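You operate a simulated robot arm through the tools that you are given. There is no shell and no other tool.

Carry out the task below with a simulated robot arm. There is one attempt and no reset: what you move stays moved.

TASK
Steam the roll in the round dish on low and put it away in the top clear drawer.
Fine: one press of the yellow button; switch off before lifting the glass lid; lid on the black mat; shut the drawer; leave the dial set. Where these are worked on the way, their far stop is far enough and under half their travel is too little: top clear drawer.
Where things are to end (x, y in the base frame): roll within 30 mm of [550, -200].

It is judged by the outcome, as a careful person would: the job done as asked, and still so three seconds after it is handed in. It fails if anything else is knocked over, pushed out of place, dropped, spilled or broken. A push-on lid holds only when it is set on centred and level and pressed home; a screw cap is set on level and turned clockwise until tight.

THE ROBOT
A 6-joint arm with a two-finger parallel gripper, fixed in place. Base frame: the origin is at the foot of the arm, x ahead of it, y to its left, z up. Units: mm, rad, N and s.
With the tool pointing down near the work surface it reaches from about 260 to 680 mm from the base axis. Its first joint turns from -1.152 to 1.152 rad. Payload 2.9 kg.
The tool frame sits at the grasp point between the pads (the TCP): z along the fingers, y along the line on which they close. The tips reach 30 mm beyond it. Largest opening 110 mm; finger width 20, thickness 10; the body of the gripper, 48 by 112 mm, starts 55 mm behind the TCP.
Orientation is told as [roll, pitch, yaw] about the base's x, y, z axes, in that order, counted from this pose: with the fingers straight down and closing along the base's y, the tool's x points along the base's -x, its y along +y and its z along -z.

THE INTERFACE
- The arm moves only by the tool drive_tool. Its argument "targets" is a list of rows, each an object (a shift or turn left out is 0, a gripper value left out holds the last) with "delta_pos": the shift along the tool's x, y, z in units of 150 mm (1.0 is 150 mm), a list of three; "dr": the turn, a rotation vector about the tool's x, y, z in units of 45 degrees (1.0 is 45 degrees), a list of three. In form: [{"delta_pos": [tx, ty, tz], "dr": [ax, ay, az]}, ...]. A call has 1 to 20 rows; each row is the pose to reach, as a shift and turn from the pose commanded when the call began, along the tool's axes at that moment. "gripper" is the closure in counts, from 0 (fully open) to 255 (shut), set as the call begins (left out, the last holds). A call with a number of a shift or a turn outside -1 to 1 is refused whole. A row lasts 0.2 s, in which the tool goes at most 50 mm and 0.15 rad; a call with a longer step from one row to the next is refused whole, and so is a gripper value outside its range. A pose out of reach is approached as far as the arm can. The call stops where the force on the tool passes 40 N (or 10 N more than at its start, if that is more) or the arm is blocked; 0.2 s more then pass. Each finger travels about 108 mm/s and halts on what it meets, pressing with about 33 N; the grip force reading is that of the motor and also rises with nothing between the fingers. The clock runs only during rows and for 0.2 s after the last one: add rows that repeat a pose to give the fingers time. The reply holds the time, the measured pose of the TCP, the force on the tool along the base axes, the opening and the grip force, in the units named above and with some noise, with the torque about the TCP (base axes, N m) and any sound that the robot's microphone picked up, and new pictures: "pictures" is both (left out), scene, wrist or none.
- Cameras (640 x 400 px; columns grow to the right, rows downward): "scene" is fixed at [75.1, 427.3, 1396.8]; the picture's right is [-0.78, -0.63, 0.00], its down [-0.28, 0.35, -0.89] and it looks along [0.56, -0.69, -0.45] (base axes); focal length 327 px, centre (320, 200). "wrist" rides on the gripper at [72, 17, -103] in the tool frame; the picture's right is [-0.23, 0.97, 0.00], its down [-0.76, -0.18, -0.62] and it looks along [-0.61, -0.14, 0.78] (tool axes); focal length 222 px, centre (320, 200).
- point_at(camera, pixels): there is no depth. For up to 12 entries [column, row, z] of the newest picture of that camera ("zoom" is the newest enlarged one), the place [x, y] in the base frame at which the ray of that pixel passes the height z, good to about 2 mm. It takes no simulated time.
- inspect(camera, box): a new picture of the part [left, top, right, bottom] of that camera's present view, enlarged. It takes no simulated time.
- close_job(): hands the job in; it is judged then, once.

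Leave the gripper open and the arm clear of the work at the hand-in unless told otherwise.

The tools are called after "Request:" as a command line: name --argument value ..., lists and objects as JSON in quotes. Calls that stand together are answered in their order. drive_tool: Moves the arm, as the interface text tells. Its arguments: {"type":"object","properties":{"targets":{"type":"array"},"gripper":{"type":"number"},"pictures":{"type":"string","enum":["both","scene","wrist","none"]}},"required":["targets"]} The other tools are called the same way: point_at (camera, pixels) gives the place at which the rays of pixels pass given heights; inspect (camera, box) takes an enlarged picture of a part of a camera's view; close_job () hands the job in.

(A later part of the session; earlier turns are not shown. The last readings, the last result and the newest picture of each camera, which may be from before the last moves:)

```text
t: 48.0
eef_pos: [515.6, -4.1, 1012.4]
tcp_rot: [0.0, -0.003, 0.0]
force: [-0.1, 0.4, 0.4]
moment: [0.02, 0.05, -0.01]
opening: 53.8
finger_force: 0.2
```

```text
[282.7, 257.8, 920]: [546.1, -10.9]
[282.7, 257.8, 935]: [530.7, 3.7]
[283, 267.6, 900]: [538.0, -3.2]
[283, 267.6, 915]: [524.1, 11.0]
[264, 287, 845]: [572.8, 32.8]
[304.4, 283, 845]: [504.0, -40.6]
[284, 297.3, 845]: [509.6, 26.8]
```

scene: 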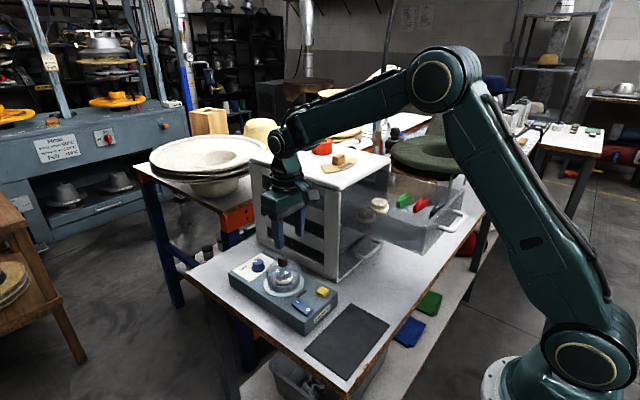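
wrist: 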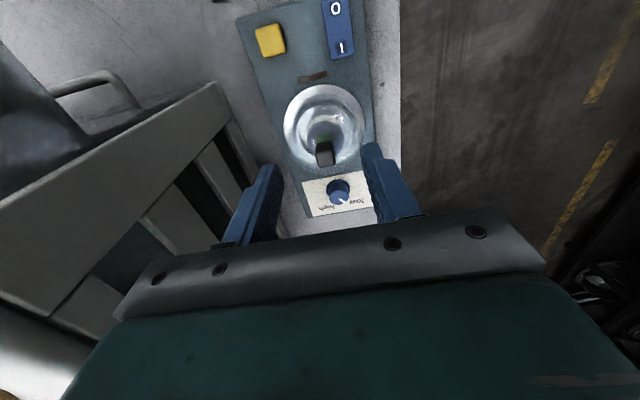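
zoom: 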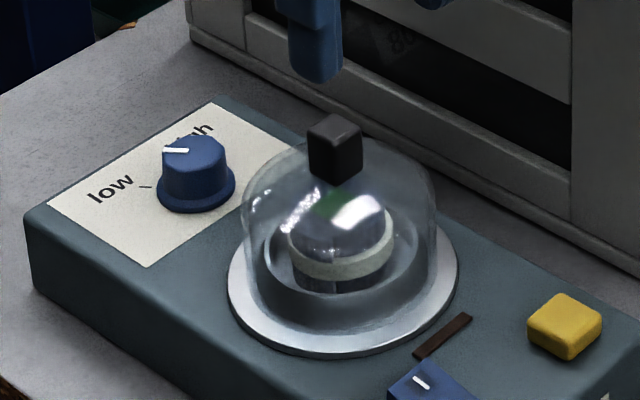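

Knob top ≈ (543,-5.5,925), bottom ≈904. I'll centre over it and lower so the tips sit at about 908, just above the dome.

Request:
drive_tool --targets '[{"delta_pos": [-0.183, -0.02, 0.1]}, {"delta_pos": [-0.183, -0.02, 0.35]}, {"delta_pos": [-0.183, -0.02, 0.45]}, {"delta_pos": [-0.183, -0.02, 0.487]}, {"delta_pos": [-0.183, -0.02, 0.487]}]'

Request:
inspect --camera "wrist" --box '[240, 60, 420, 220]'

Request:
inspect --camera "scene" --box '[240, 225, 330, 305]'

```text
t: 49.2
eef_pos: [542.4, -5.1, 938.5]
tcp_rot: [0.001, -0.003, 0.002]
force: [0.6, 0.0, -0.5]
moment: [0.0, -0.01, -0.02]
opening: 53.9
finger_force: 0.2
```

scene: 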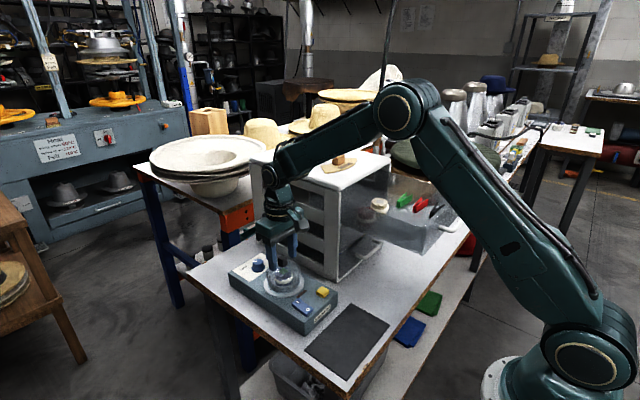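
wrist: 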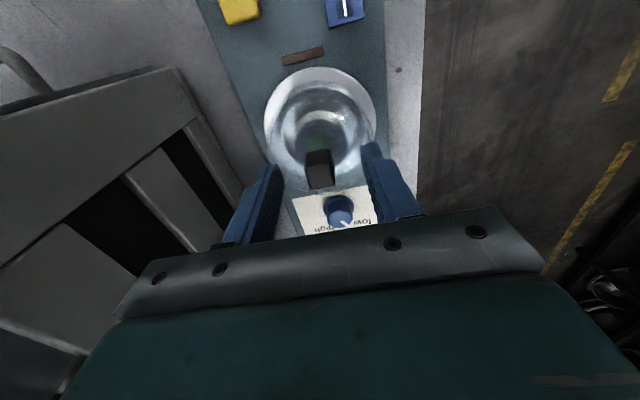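

```text
2.50 times, centred on (330, 140) of wrist
```

zoom: 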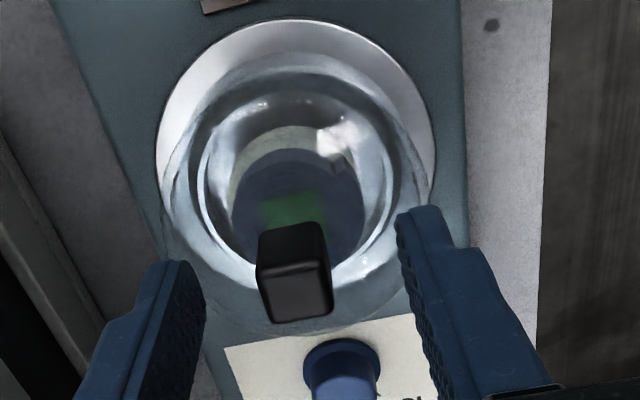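

```text
5.00 times, centred on (285, 265) of scene
```

zoom: 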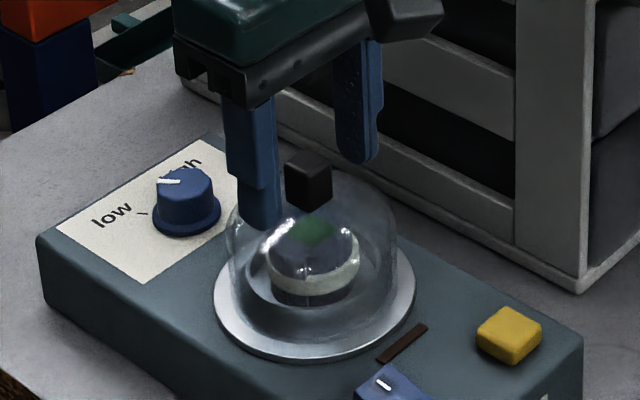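

Request:
point_at --camera "wrist" --pixels '[[319.6, 176, 925], [319.6, 176, 930], [319.6, 176, 920]]'

```text
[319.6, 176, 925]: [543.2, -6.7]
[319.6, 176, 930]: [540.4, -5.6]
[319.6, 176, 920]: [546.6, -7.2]
```

The knob is centred at about (543,-6.5), between the fingers. I'll close on it.

Request:
drive_tool --targets '[{}, {}, {}, {}]' --gripper 255

Request:
inspect --camera "scene" --box '[240, 225, 330, 305]'

```text
t: 50.2
eef_pos: [542.9, -4.3, 939.5]
tcp_rot: [0.001, -0.004, 0.002]
force: [0.7, -0.6, 0.3]
moment: [-0.01, -0.03, -0.01]
opening: 16.9
finger_force: 32.9
heard: snap
```

scene: 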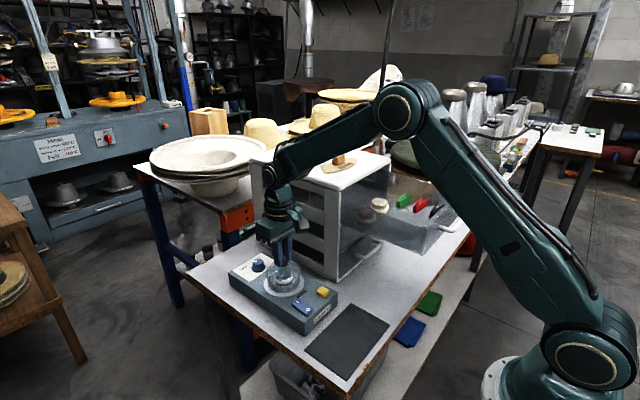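
wrist: 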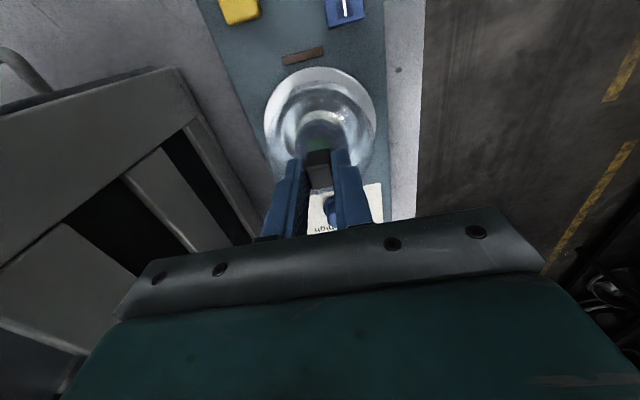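

```text
5.00 times, centred on (285, 265) of scene
```

zoom: 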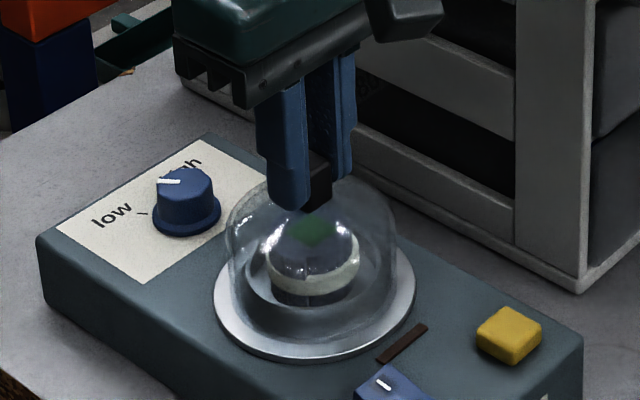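

A snap was heard as the fingers closed at 16.9 mm, probably the lid's seat letting go or the grip seating. I'll lift straight up slowly and inspect.

Request:
drive_tool --targets '[{"delta_pos": [0, 0, -0.05]}, {"delta_pos": [0, 0, -0.15]}, {"delta_pos": [0, 0, -0.35]}, {"delta_pos": [0, 0, -0.6]}, {"delta_pos": [0, 0, -0.8]}, {"delta_pos": [0, 0, -0.8]}]'

Request:
inspect --camera "scene" --box '[230, 195, 340, 305]'

Request:
inspect --camera "wrist" --box '[220, 40, 420, 220]'

```text
t: 51.6
eef_pos: [543.7, -5.3, 1059.1]
tcp_rot: [-0.001, -0.003, 0.0]
force: [-0.2, -0.2, -1.7]
moment: [0.0, 0.01, 0.02]
opening: 16.9
finger_force: 32.7
```

scene: 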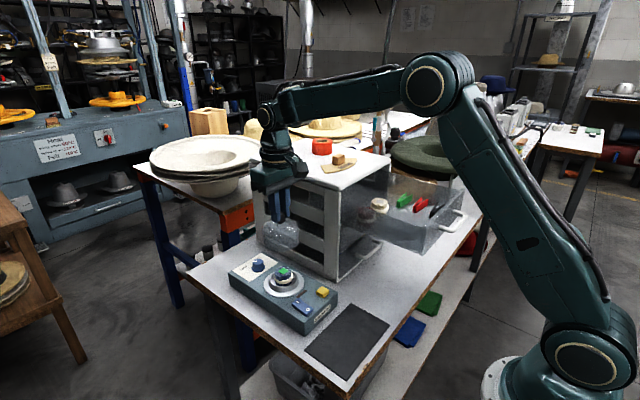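
wrist: 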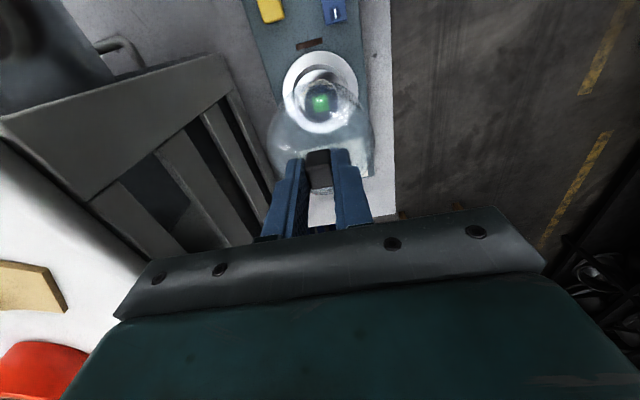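

```text
3.64 times, centred on (285, 250) of scene
```

zoom: 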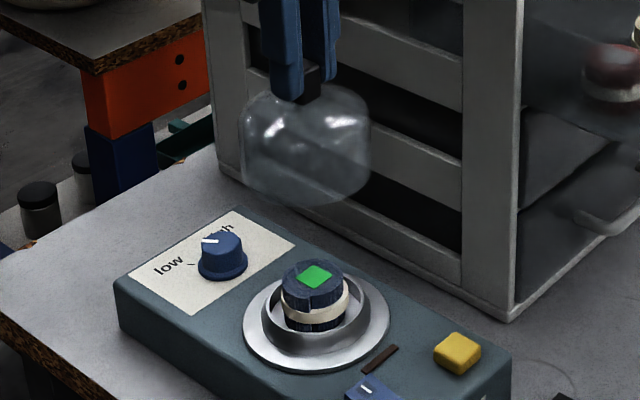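

```text
2.22 times, centred on (320, 130) of wrist
```

zoom: 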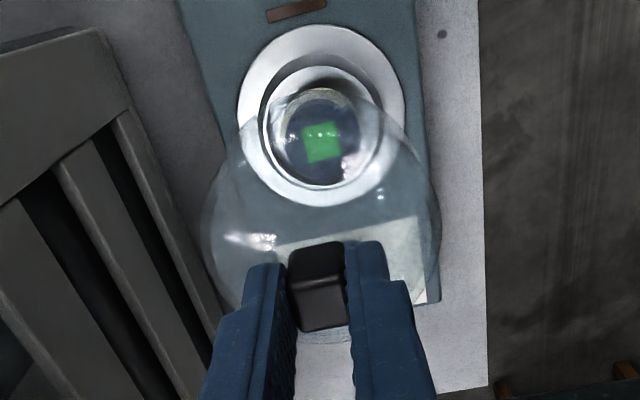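

The lid lifts clean, and the blue roll with a green tag sits in the dish. Now the mat: I'll get its corners at z=800.

Request:
point_at --camera "scene" --pixels '[[351.2, 303.2, 802], [389.2, 324, 802], [346, 380, 802], [304, 351.2, 802]]'

```text
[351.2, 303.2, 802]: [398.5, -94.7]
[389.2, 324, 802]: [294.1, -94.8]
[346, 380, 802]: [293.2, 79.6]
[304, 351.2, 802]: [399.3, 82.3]
```

Mat: x 293–399, y -95 to 82, so the lid goes at its centre (346,-5). I'll carry the lid back at this height.

Request:
drive_tool --targets '[{"delta_pos": [0.2, 0, 0]}, {"delta_pos": [0.45, 0, 0]}, {"delta_pos": [0.7, 0, 0]}, {"delta_pos": [0.9, 0, 0]}, {"delta_pos": [1.0, 0, 0]}]' --pictures "none"

Request:
drive_tool --targets '[{"delta_pos": [0.15, 0, 0.1]}, {"delta_pos": [0.31, 0, 0.3]}, {"delta_pos": [0.31, 0, 0.5]}, {"delta_pos": [0.31, 0, 0.7]}, {"delta_pos": [0.31, 0, 0.85]}, {"delta_pos": [0.31, 0, 0.85]}]'

Request:
inspect --camera "scene" --box '[280, 240, 420, 390]'

```text
t: 52.8
eef_pos: [395.1, -4.7, 1059.3]
tcp_rot: [-0.001, -0.003, 0.001]
force: [-0.8, 0.0, -0.5]
moment: [0.01, 0.04, -0.03]
opening: 17.2
finger_force: 32.8
```

```text
t: 54.2
eef_pos: [348.1, -5.9, 933.1]
tcp_rot: [0.0, -0.003, 0.001]
force: [0.2, 0.2, -0.9]
moment: [-0.01, -0.02, 0.03]
opening: 16.8
finger_force: 33.5
```

scene: 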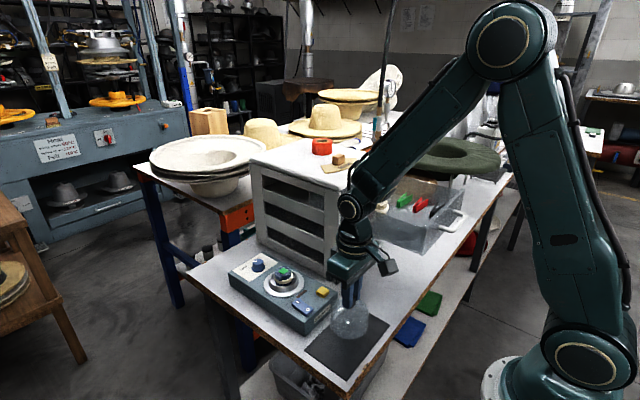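
wrist: 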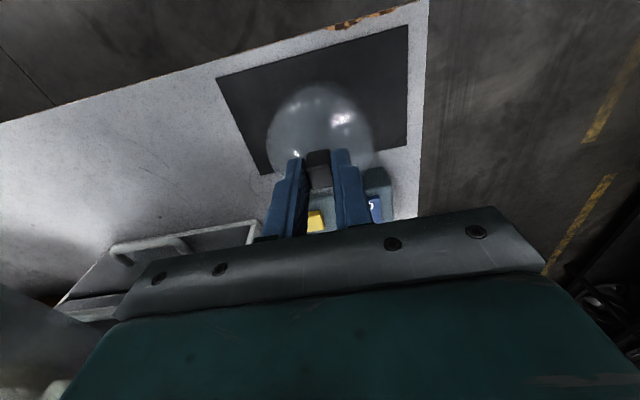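

```text
2.67 times, centred on (350, 315) of scene
```

zoom: 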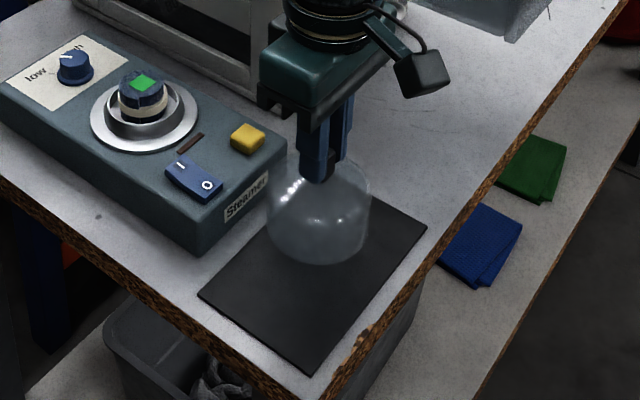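

The lid is over the mat. I'll find how high its rim is from the rim's lowest point at scene (349,338).

Request:
point_at --camera "scene" --pixels '[[349.1, 338.1, 830], [349.1, 338.1, 840], [349.1, 338.1, 850], [330, 317, 845], [368.5, 317, 845]]'

```text
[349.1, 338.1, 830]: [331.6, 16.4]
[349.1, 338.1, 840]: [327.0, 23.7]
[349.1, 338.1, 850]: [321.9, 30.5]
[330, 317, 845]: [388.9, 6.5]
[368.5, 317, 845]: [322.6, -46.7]
```

Rim at about z=843, so contact should come after about 40 mm, at TCP≈893. I'll lower 37 mm, then in 1.5 mm steps.

Request:
drive_tool --targets '[{"delta_pos": [0, 0, 0.1]}, {"delta_pos": [0, 0, 0.19]}, {"delta_pos": [0, 0, 0.24]}, {"delta_pos": [0, 0, 0.25]}, {"delta_pos": [0, 0, 0.25]}]' --pictures "scene"

Request:
inspect --camera "scene" --box '[300, 270, 400, 370]'

```text
t: 55.4
eef_pos: [348.0, -4.9, 894.5]
tcp_rot: [0.001, -0.004, 0.0]
force: [-0.6, 0.2, -0.2]
moment: [0.02, -0.01, 0.0]
opening: 16.8
finger_force: 33.2
```

scene: 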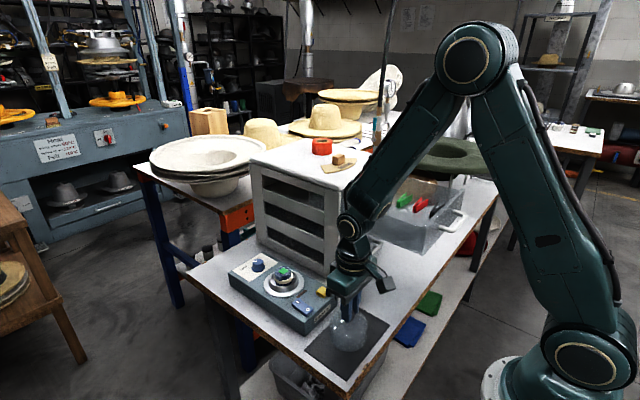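

```text
4.00 times, centred on (350, 320) of scene
```

zoom: 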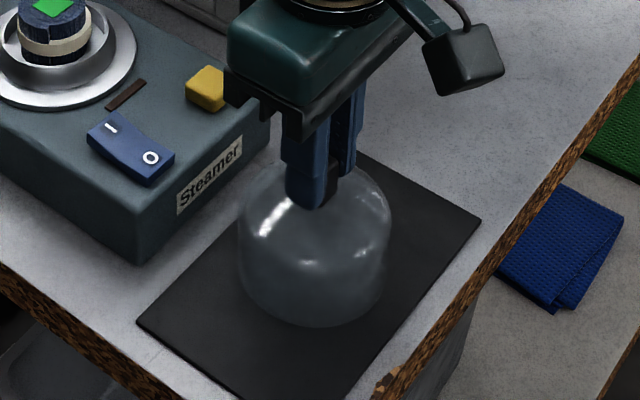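

Force is still about 0. I'll go down in small steps and read the force.

Request:
drive_tool --targets '[{"delta_pos": [0, 0, 0.007]}, {"delta_pos": [0, 0, 0.013]}, {"delta_pos": [0, 0, 0.013]}]' --pictures "none"

```text
t: 56.2
eef_pos: [347.2, -4.9, 893.6]
tcp_rot: [0.001, -0.003, 0.0]
force: [-1.2, -0.5, 10.7]
moment: [0.0, 0.24, -0.03]
opening: 17.2
finger_force: 33.1
```

Contact, with 10.7 N upward: the lid is on the mat. I'll open and rise.

Request:
drive_tool --targets '[{}, {}, {}, {"delta_pos": [0, 0, -0.15]}, {"delta_pos": [0, 0, -0.4]}, {"delta_pos": [0, 0, -0.7]}, {"delta_pos": [0, 0, -1.0]}, {"delta_pos": [0, 0, -1.0]}]' --gripper 130

Request:
inspect --camera "scene" --box '[240, 240, 400, 390]'

```text
t: 58.0
eef_pos: [345.2, -4.3, 1041.5]
tcp_rot: [0.0, -0.003, 0.001]
force: [0.0, -0.2, 0.6]
moment: [-0.01, 0.0, 0.03]
opening: 53.6
finger_force: 0.1
```

scene: 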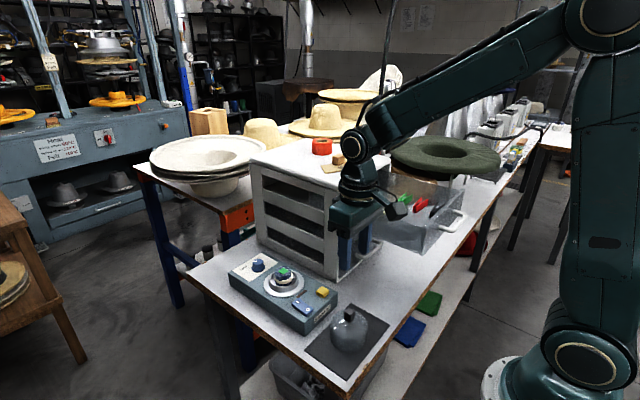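
wrist: 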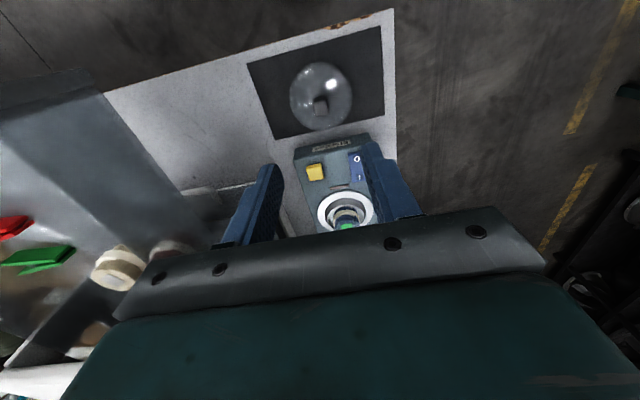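

```text
2.67 times, centred on (320, 315) of scene
```

zoom: 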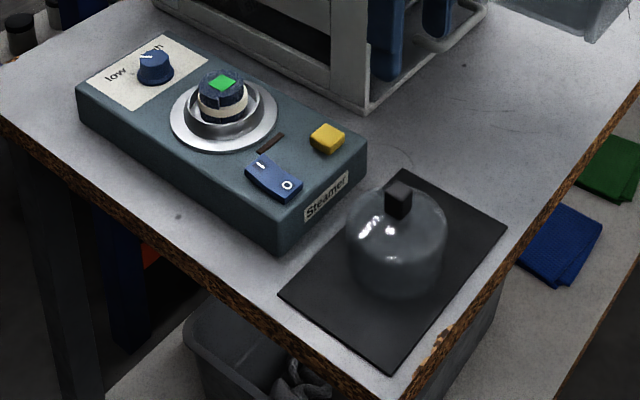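

The lid stands well inside the mat. Now I'll go back over the dish for a close look at the roll.

Request:
drive_tool --targets '[{"delta_pos": [-0.3, 0, 0]}, {"delta_pos": [-0.6, 0, 0.05]}, {"delta_pos": [-0.9, 0, 0.15]}, {"delta_pos": [-1.0, 0, 0.25]}, {"delta_pos": [-1.0, 0, 0.25]}]' --gripper 60

Request:
inspect --camera "wrist" --box '[240, 40, 420, 200]'

Request:
inspect --camera "scene" --box '[250, 250, 320, 310]'

```text
t: 59.2
eef_pos: [494.6, -6.4, 1005.2]
tcp_rot: [-0.001, -0.004, -0.001]
force: [-0.1, -0.4, -1.0]
moment: [-0.03, 0.01, -0.04]
opening: 84.2
finger_force: 0.0
```

scene: 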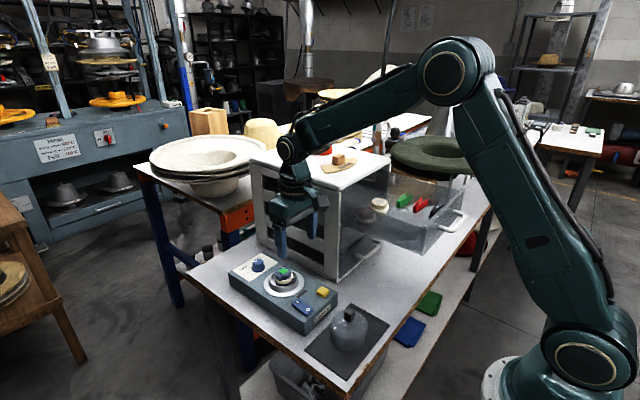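
wrist: 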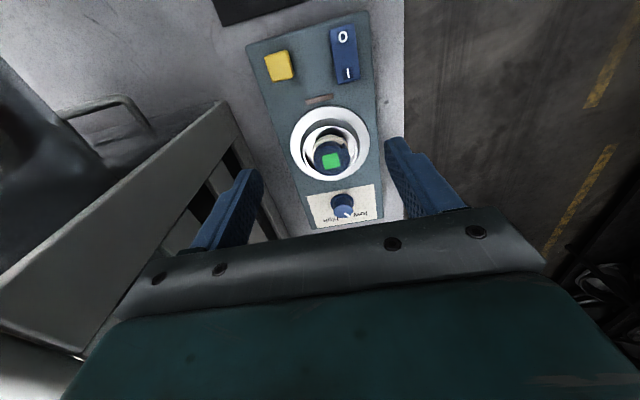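

```text
2.50 times, centred on (330, 120) of wrist
```

zoom: 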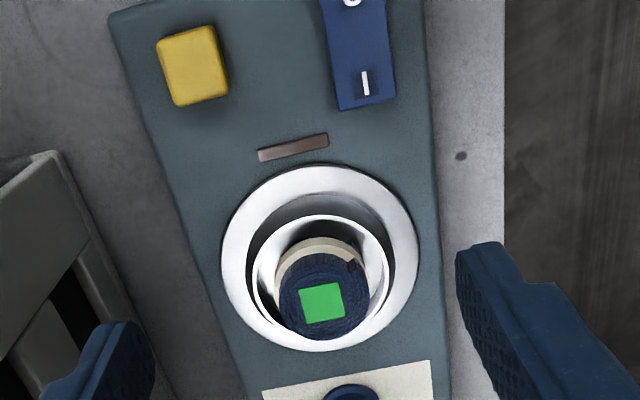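

```text
6.67 times, centred on (285, 280) of scene
```

zoom: 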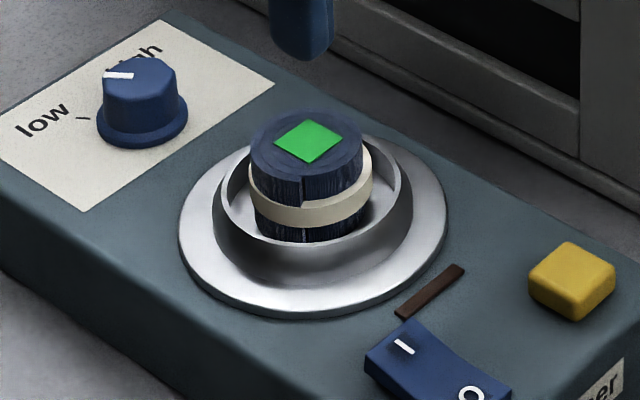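

Request:
point_at --camera "scene" --pixels '[[282.6, 271.7, 870], [282.6, 271.7, 885], [282.6, 271.7, 895], [274.5, 272, 880], [291.3, 271.5, 880], [270.3, 278.5, 860], [298.8, 277, 860]]'

Request:
point_at --camera "wrist" --pixels '[[330.8, 158.8, 870], [330.8, 158.8, 885], [330.8, 158.8, 895], [314, 160, 880], [349, 157, 880], [303.6, 152, 860], [357.2, 150, 860], [330, 126.5, 860], [330.4, 178.5, 860]]'

```text
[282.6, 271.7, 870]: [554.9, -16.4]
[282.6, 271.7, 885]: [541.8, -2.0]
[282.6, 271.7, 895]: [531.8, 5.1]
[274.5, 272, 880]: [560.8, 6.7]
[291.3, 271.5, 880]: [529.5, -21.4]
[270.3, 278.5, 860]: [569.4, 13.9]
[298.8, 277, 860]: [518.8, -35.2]
```

```text
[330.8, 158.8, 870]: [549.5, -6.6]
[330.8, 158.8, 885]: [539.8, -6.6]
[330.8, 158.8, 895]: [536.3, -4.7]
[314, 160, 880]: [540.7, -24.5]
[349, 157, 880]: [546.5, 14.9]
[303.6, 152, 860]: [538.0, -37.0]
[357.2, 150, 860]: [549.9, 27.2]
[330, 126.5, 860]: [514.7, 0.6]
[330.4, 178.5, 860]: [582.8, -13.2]
```

Request:
point_at --camera "scene" --pixels '[[284.2, 286.7, 850], [284.2, 286.7, 856], [284.2, 286.7, 862], [284.2, 286.7, 868], [283, 274.5, 862], [283, 274.5, 870]]'

```text
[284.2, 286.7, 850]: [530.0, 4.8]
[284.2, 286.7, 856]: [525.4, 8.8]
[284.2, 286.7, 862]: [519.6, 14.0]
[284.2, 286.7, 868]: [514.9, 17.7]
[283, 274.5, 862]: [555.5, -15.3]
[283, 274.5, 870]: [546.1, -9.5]
```

Roll top centre ≈ (543.5,-5.5,880), diameter about 40; the cup rim is at about z=863. I'll grip the exposed upper 14 mm with the tips at about 866. Moving over it and down, with a stop above for a check.

Request:
drive_tool --targets '[{"delta_pos": [-0.16, 0, 0.1]}, {"delta_pos": [-0.32, 0, 0.25]}, {"delta_pos": [-0.32, 0, 0.45]}, {"delta_pos": [-0.32, 0, 0.55]}, {"delta_pos": [-0.32, 0, 0.55]}]'

Request:
inspect --camera "wrist" --box '[220, 60, 440, 220]'

Request:
inspect --camera "scene" --box '[240, 225, 330, 305]'

```text
t: 60.4
eef_pos: [545.9, -6.0, 921.8]
tcp_rot: [0.0, -0.003, -0.001]
force: [0.4, 0.2, 0.0]
moment: [-0.04, -0.01, -0.02]
opening: 84.3
finger_force: 0.1
```

scene: 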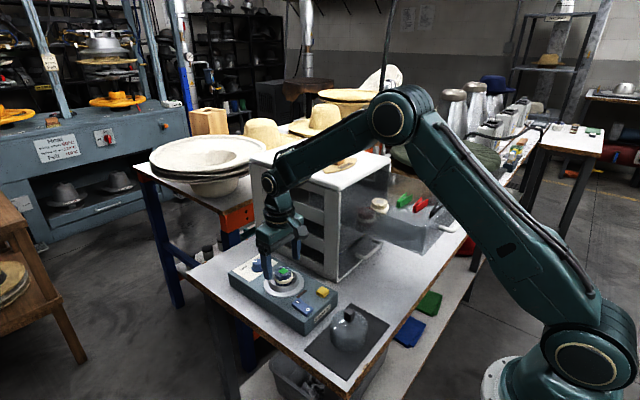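
wrist: 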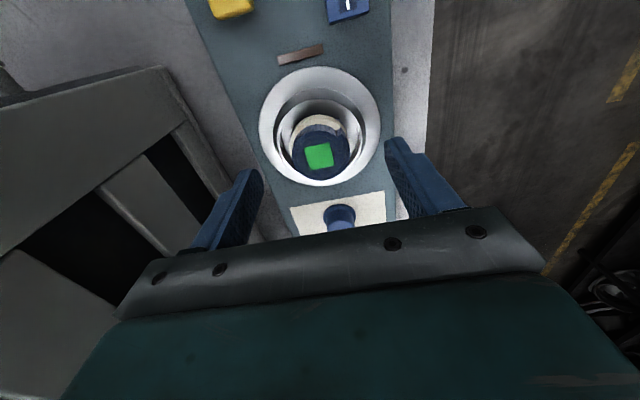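

```text
2.50 times, centred on (330, 140) of wrist
```

zoom: 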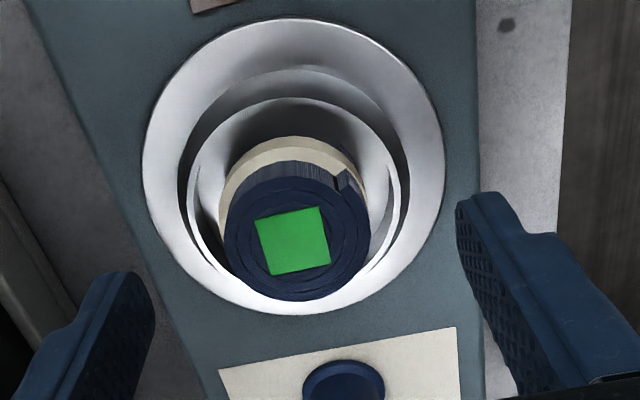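

```text
5.00 times, centred on (285, 265) of scene
```

zoom: 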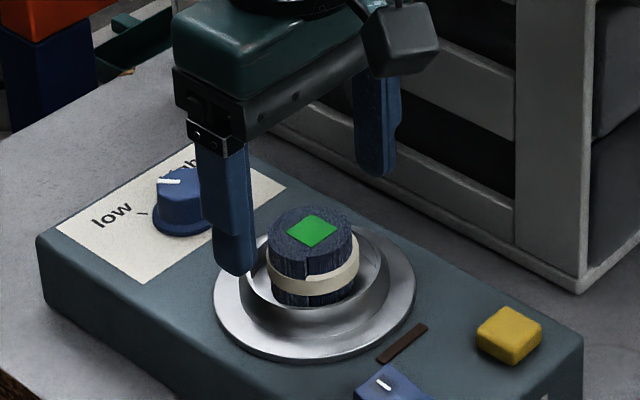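

Request:
point_at --camera "wrist" --pixels '[[319.2, 156, 880], [319.2, 156, 875], [319.2, 156, 885], [292, 157, 880], [350, 152, 880]]'

```text
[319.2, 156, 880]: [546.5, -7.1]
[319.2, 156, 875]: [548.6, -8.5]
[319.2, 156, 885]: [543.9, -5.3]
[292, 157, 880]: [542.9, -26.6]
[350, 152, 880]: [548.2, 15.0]
```

Aligned within 1–2 mm. I'll lower 26 mm and close on the roll.

Request:
drive_tool --targets '[{"delta_pos": [0, 0, 0.08]}, {"delta_pos": [0, 0, 0.15]}, {"delta_pos": [0, 0, 0.173]}, {"delta_pos": [0, 0, 0.173]}]' --pictures "none"

Request:
drive_tool --targets '[{}, {}, {}, {}]' --gripper 200

Request:
inspect --camera "scene" --box '[240, 225, 330, 305]'

```text
t: 61.4
eef_pos: [545.8, -4.5, 895.3]
tcp_rot: [0.0, -0.005, 0.0]
force: [0.2, 0.1, 0.1]
moment: [0.01, 0.01, -0.02]
opening: 84.1
finger_force: 0.0
```

```text
t: 62.4
eef_pos: [544.7, -4.5, 896.7]
tcp_rot: [0.001, -0.003, 0.0]
force: [0.4, 0.5, -0.6]
moment: [-0.03, 0.0, -0.01]
opening: 42.5
finger_force: 32.8
```

scene: 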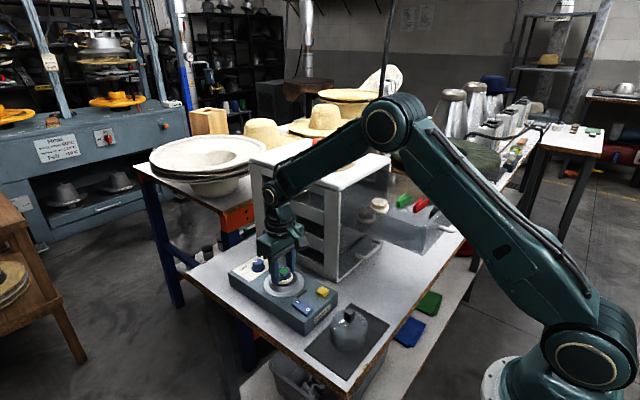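
wrist: 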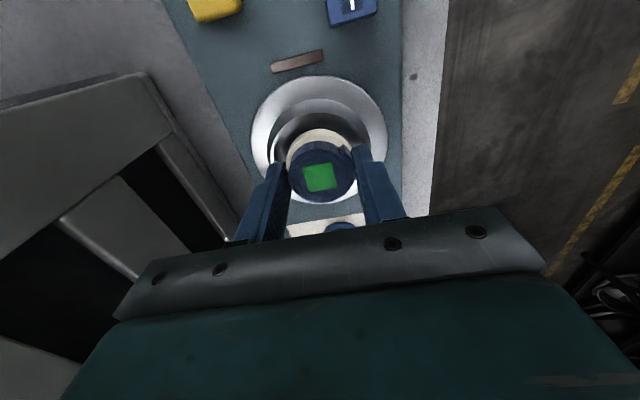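

```text
5.00 times, centred on (285, 265) of scene
```

zoom: 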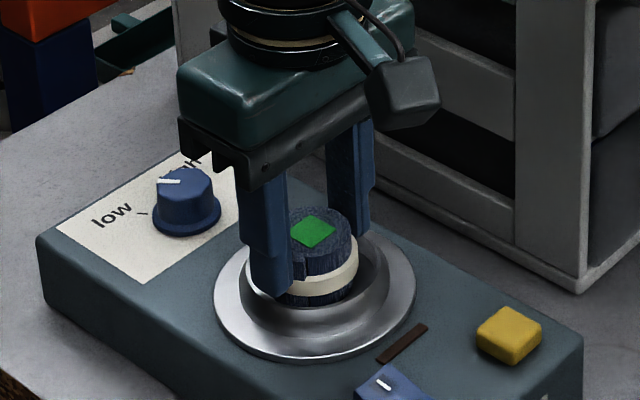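

The roll is held at 42.5 mm. I'll lift straight up.

Request:
drive_tool --targets '[{"delta_pos": [0, 0, -0.06]}, {"delta_pos": [0, 0, -0.2]}, {"delta_pos": [0, 0, -0.45]}, {"delta_pos": [0, 0, -0.7]}, {"delta_pos": [0, 0, -0.95]}, {"delta_pos": [0, 0, -0.95]}]'

Request:
inspect --camera "scene" --box '[230, 180, 330, 300]'

```text
t: 63.8
eef_pos: [544.8, -3.0, 1041.8]
tcp_rot: [0.001, -0.005, 0.0]
force: [-1.0, 0.8, -0.5]
moment: [0.0, 0.0, 0.01]
opening: 42.2
finger_force: 32.4
```

scene: 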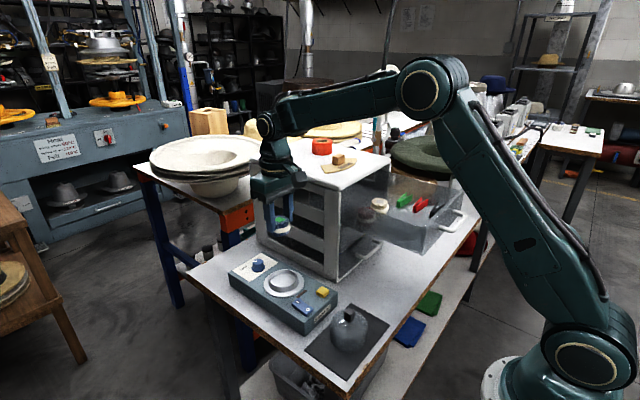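
wrist: 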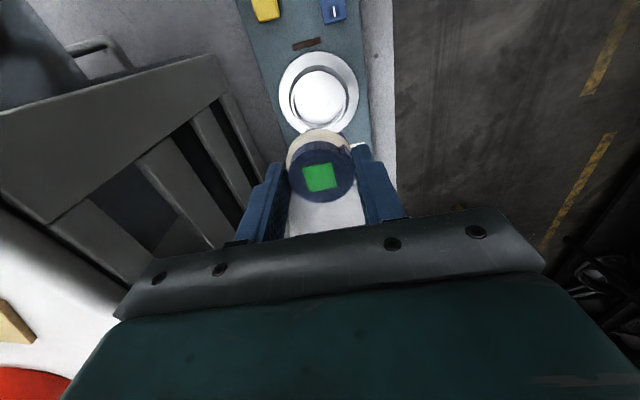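

```text
3.33 times, centred on (280, 240) of scene
```

zoom: 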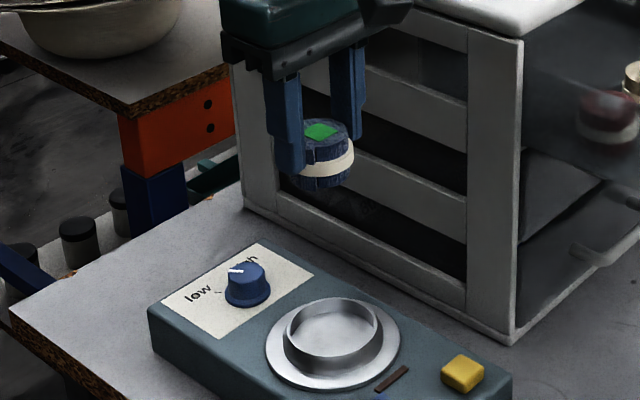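

The roll is secure and hanging straight. I'll carry it back and up to about (400,-5,1135), clear of the drawer walls.

Request:
drive_tool --targets '[{"delta_pos": [0.15, 0, -0.12]}, {"delta_pos": [0.35, 0, -0.28]}, {"delta_pos": [0.58, 0, -0.45]}, {"delta_pos": [0.8, 0, -0.6]}, {"delta_pos": [0.97, 0, -0.64]}]' --pictures "none"

Request:
drive_tool --targets '[{"delta_pos": [0.1, -0.2, 0]}, {"delta_pos": [0.2, -0.45, 0]}, {"delta_pos": [0.3, -0.7, 0]}, {"delta_pos": [0.38, -0.9, 0]}, {"delta_pos": [0.38, -1.0, 0]}, {"delta_pos": [0.38, -1.0, 0]}]'

Request:
inspect --camera "scene" --box '[320, 110, 480, 260]'

```text
t: 65.0
eef_pos: [401.2, -5.4, 1135.1]
tcp_rot: [0.001, -0.002, 0.001]
force: [-0.3, 0.3, -1.0]
moment: [0.0, 0.0, 0.01]
opening: 42.5
finger_force: 32.9
```

```text
t: 66.4
eef_pos: [342.1, -154.6, 1134.3]
tcp_rot: [0.0, -0.003, 0.0]
force: [-1.0, -1.2, -0.7]
moment: [0.01, 0.03, -0.01]
opening: 42.4
finger_force: 33.0
```

scene: 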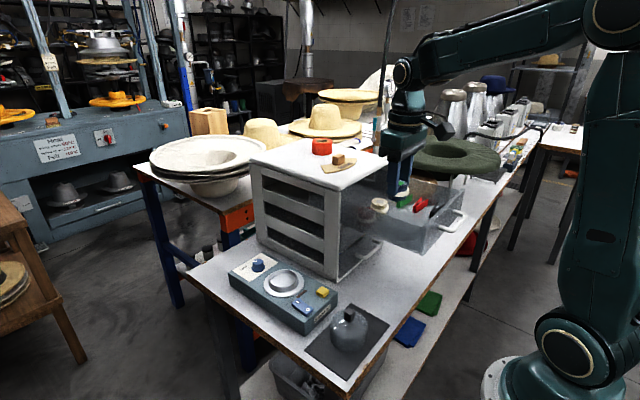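
wrist: 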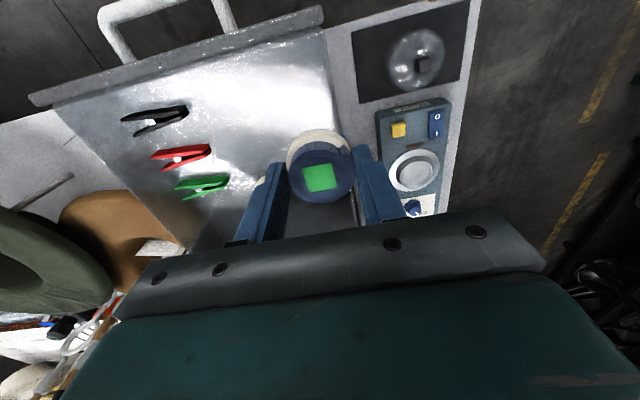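

```text
2.67 times, centred on (400, 185) of scene
```

zoom: 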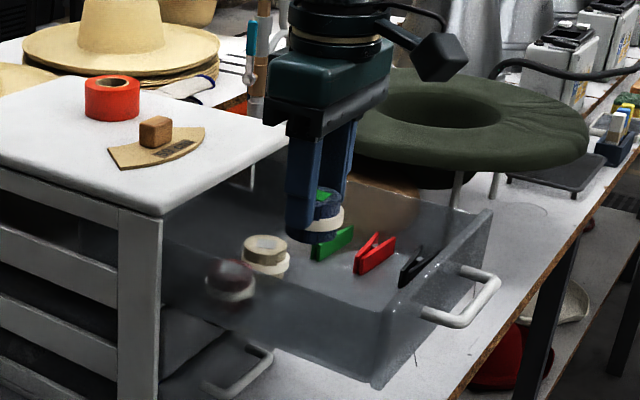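

The roll is now over the drawer's left wall at a safe height. I'll estimate the roll's height from the earlier hanging view and the drawer floor and wall heights from this one.

Request:
point_at --camera "scene" --pixels '[[281.6, 236.5, 985], [281.6, 236.5, 990], [281.6, 236.5, 995], [281.6, 236.5, 1000], [405, 203.5, 980], [405, 203.5, 990], [376, 220, 980], [376, 220, 990]]'

Request:
inspect --camera "wrist" --box '[20, 0, 360, 230]'

```text
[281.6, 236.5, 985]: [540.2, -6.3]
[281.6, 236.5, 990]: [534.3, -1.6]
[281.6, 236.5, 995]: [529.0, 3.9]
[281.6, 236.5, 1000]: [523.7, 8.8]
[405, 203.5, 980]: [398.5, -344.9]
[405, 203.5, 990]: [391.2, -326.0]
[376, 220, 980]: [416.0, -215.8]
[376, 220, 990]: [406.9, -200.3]
```

```text
1.74 times, centred on (190, 115) of wrist
```

zoom: 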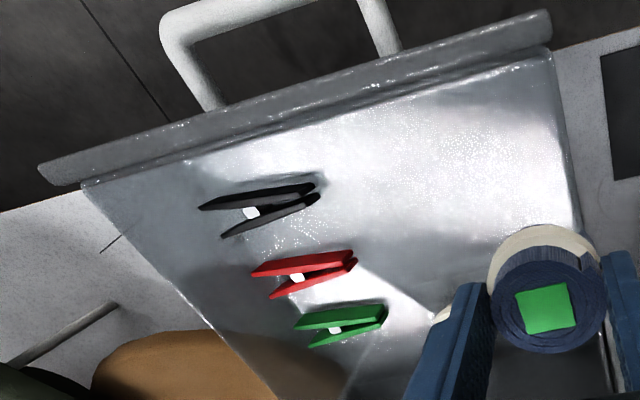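

Request:
point_at --camera "scene" --pixels '[[464.5, 213, 1024], [451, 229.5, 1024]]'

Request:
point_at --camera "zoom" --pixels '[[320, 190, 1000], [355, 262, 1000], [386, 315, 1000], [440, 312, 1015], [550, 50, 1050], [85, 185, 1050], [40, 175, 1058], [548, 20, 1058], [580, 230, 1050], [520, 130, 995]]'

```text
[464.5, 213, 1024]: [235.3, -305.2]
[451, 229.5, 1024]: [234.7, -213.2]
```

```text
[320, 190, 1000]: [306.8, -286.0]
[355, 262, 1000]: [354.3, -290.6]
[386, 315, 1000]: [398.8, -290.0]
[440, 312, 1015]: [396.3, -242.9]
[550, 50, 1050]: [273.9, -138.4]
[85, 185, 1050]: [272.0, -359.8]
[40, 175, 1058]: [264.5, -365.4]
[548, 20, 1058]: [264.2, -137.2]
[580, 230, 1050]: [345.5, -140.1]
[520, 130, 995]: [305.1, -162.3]
```

Drawer is open about 203 mm, so the roll goes at x≈346, y=-200. The pegs end at y≈-286 and the other rolls are at x≈423, so the spot is free. Roll bottom is about 44 mm below the TCP and the floor about 991. I'll lower to just above it.

Request:
drive_tool --targets '[{"delta_pos": [-0.023, -0.2, 0]}, {"delta_pos": [-0.023, -0.3, 0.05]}, {"delta_pos": [-0.023, -0.3, 0.25]}, {"delta_pos": [-0.023, -0.3, 0.45]}, {"delta_pos": [-0.023, -0.3, 0.56]}, {"delta_pos": [-0.023, -0.3, 0.6]}, {"delta_pos": [-0.023, -0.3, 0.6]}]'

Request:
inspect --camera "scene" --box '[330, 130, 470, 260]'

```text
t: 68.0
eef_pos: [345.0, -199.5, 1044.0]
tcp_rot: [0.0, -0.003, -0.001]
force: [0.3, 0.3, -0.7]
moment: [-0.02, 0.01, 0.02]
opening: 42.3
finger_force: 33.2
```

scene: 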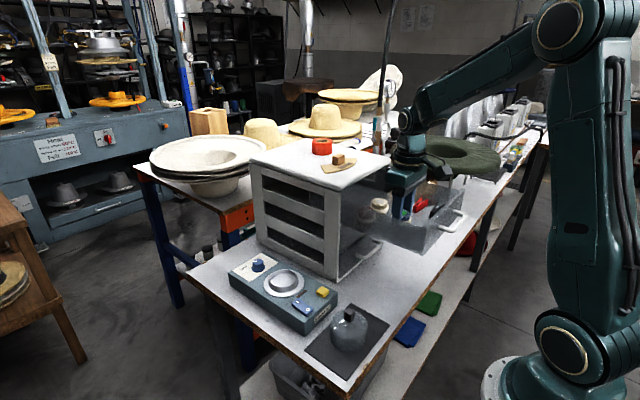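
wrist: 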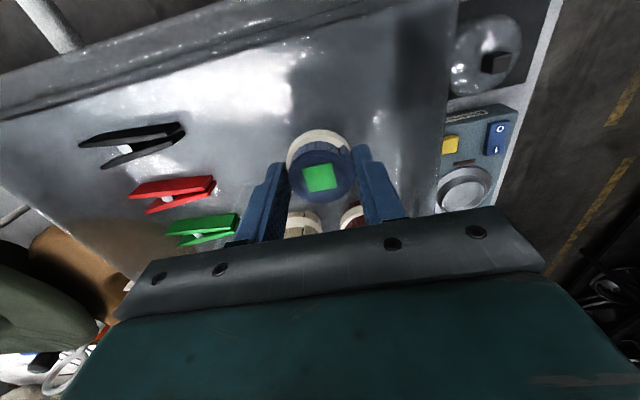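

```text
3.08 times, centred on (400, 195) of scene
```

zoom: 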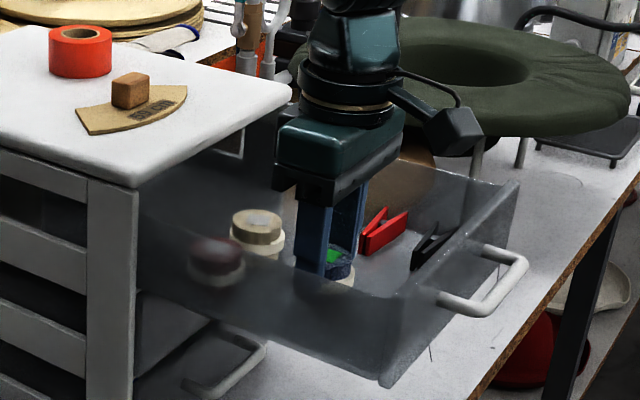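

Clear so far, with the roll inside the drawer. I'll lower in about 1.5 mm steps, watching the force.

Request:
drive_tool --targets '[{"delta_pos": [0, 0, 0.013]}, {"delta_pos": [0, 0, 0.027]}, {"delta_pos": [0, 0, 0.037]}, {"delta_pos": [0, 0, 0.037]}]' --pictures "none"

```text
t: 69.0
eef_pos: [345.2, -200.3, 1038.7]
tcp_rot: [0.0, -0.001, 0.001]
force: [0.3, 0.6, -1.1]
moment: [-0.02, -0.02, 0.02]
opening: 42.5
finger_force: 32.4
```

Request:
drive_tool --targets '[{"delta_pos": [0, 0, 0.01]}, {"delta_pos": [0, 0, 0.02]}, {"delta_pos": [0, 0, 0.02]}]' --pictures "none"

Request:
inspect --camera "wrist" --box '[230, 90, 410, 240]'

```text
t: 69.8
eef_pos: [345.7, -199.2, 1036.3]
tcp_rot: [-0.001, -0.004, 0.0]
force: [-0.2, -0.1, 0.3]
moment: [0.0, -0.06, -0.01]
opening: 42.4
finger_force: 33.0
```

```text
2.67 times, centred on (320, 165) of wrist
```

zoom: 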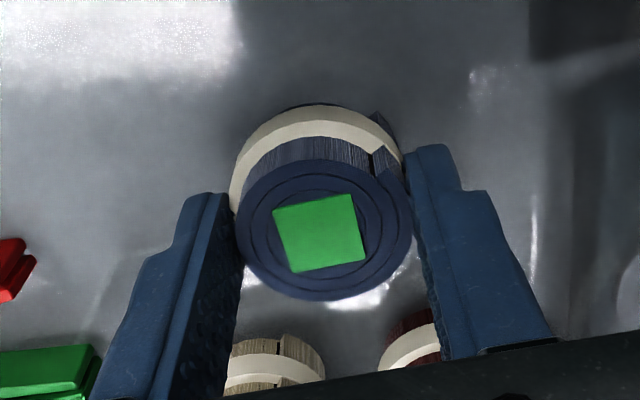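

No contact yet at TCP 1036. I'll continue down in the same fine steps.

Request:
drive_tool --targets '[{"delta_pos": [0, 0, 0.01]}, {"delta_pos": [0, 0, 0.02]}, {"delta_pos": [0, 0, 0.02]}]' --pictures "none"

Request:
drive_tool --targets '[{"delta_pos": [0, 0, 0.008]}, {"delta_pos": [0, 0, 0.015]}, {"delta_pos": [0, 0, 0.015]}]' --pictures "none"

```text
t: 70.6
eef_pos: [346.0, -199.5, 1033.5]
tcp_rot: [0.0, -0.003, 0.002]
force: [0.3, 0.1, -0.1]
moment: [-0.04, -0.02, -0.03]
opening: 42.2
finger_force: 33.4
```

```text
t: 71.4
eef_pos: [346.5, -198.8, 1031.7]
tcp_rot: [-0.002, -0.009, -0.002]
force: [0.8, 1.1, 27.0]
moment: [-0.12, 0.15, 0.0]
opening: 41.9
finger_force: 32.9
```

Contact with the floor at 27 N. I'll ease 1 mm, open to 54 mm, and rise straight out.

Request:
drive_tool --targets '[{"delta_pos": [0, 0, -0.005]}, {"delta_pos": [0, 0, -0.005]}]' --pictures "none"

Request:
drive_tool --targets '[{}, {}, {"delta_pos": [0, 0, -0.1]}, {"delta_pos": [0, 0, -0.3]}, {"delta_pos": [0, 0, -0.55]}, {"delta_pos": [0, 0, -0.75]}, {"delta_pos": [0, 0, -0.75]}]' --gripper 130

Request:
inspect --camera "wrist" --box '[60, 0, 480, 230]'

Request:
inspect --camera "scene" --box '[330, 130, 470, 260]'

```text
t: 72.0
eef_pos: [345.4, -199.8, 1032.6]
tcp_rot: [0.0, -0.004, 0.0]
force: [0.4, 3.4, 29.3]
moment: [0.09, -0.01, 0.0]
opening: 42.3
finger_force: 32.8
```

```text
t: 73.6
eef_pos: [345.3, -199.4, 1144.9]
tcp_rot: [-0.001, -0.003, -0.001]
force: [0.2, -0.6, -0.5]
moment: [0.03, -0.04, 0.01]
opening: 54.0
finger_force: 0.0
```

scene: 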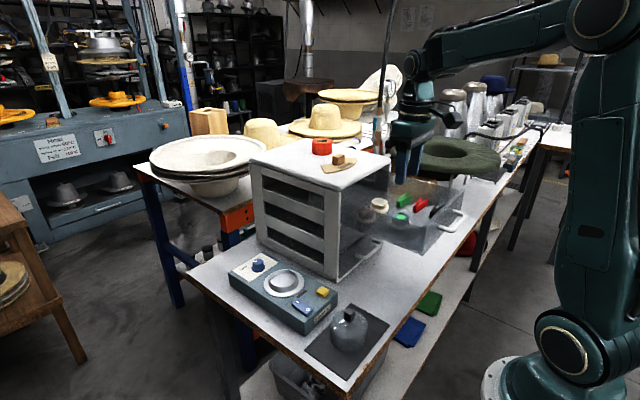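
wrist: 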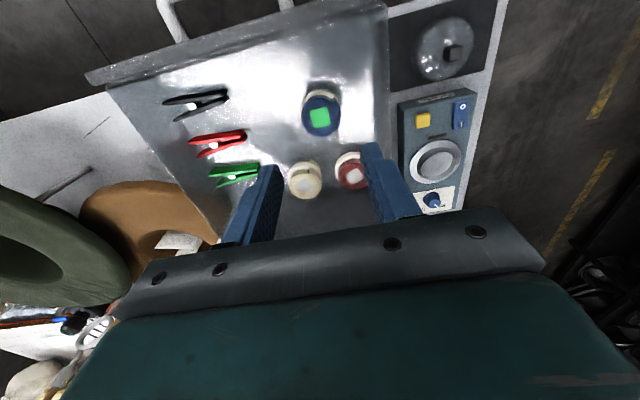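

```text
1.52 times, centred on (270, 115) of wrist
```

zoom: 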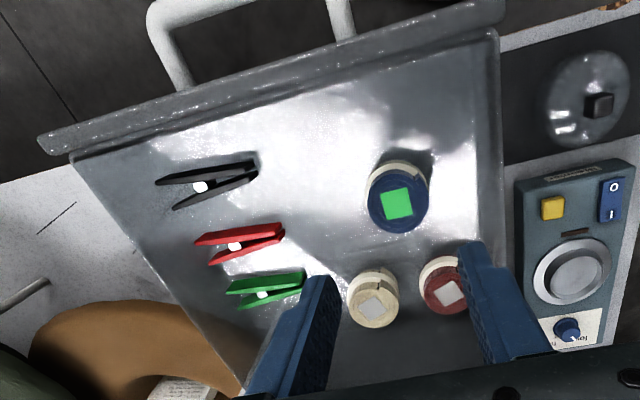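

```text
3.08 times, centred on (400, 195) of scene
```

zoom: 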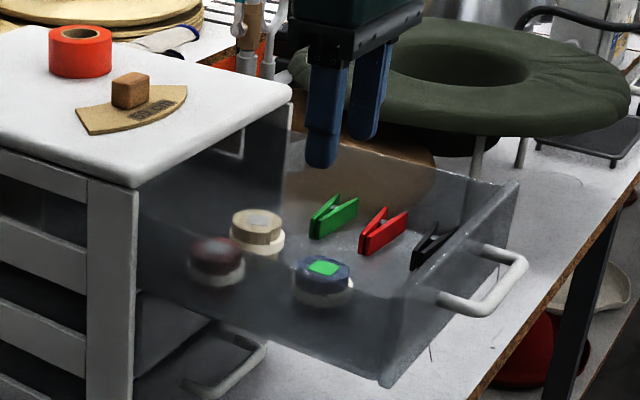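

The roll stands upright at about (345,-200) and its neighbours haven't moved. To shut the drawer I'll push on the handle bar from in front with closed fingers: first travel to (200,-250) above, clear of the handle.

Request:
drive_tool --targets '[{"delta_pos": [0.25, -0.1, 0]}, {"delta_pos": [0.5, -0.2, 0]}, {"delta_pos": [0.75, -0.3, 0]}, {"delta_pos": [0.95, -0.337, 0]}, {"delta_pos": [0.967, -0.337, 0]}, {"delta_pos": [0.967, -0.337, 0]}]' --gripper 255

Request:
inspect --camera "scene" --box '[350, 130, 510, 260]'

```text
t: 75.0
eef_pos: [199.1, -251.4, 1145.3]
tcp_rot: [-0.001, -0.003, -0.002]
force: [0.1, 0.8, -0.8]
moment: [0.0, 0.02, -0.01]
opening: 0.0
finger_force: 33.1
```

scene: 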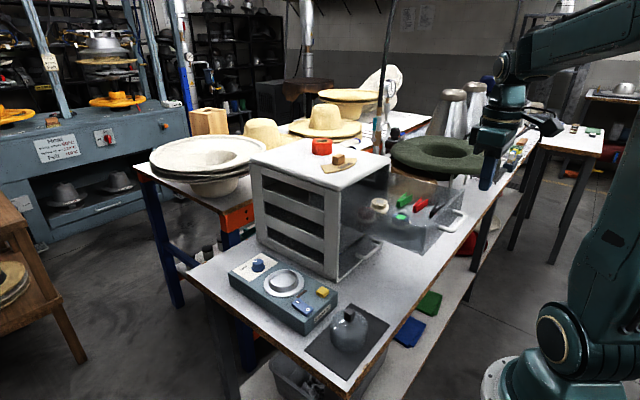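
wrist: 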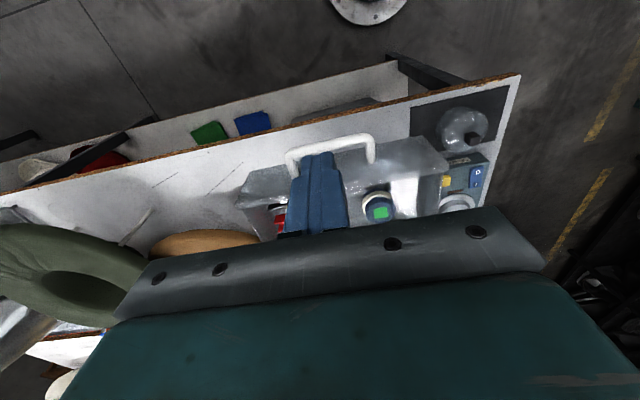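

```text
3.08 times, centred on (430, 195) of scene
```

zoom: 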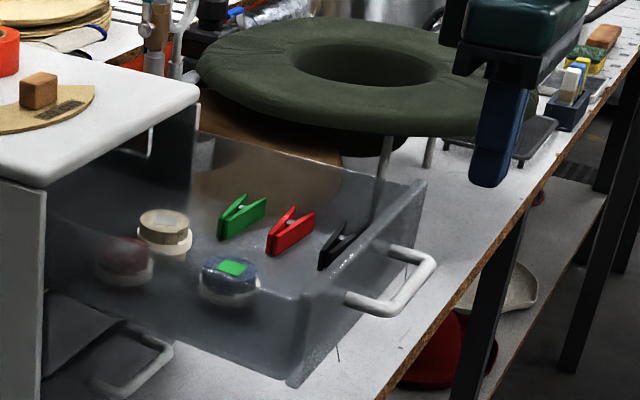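

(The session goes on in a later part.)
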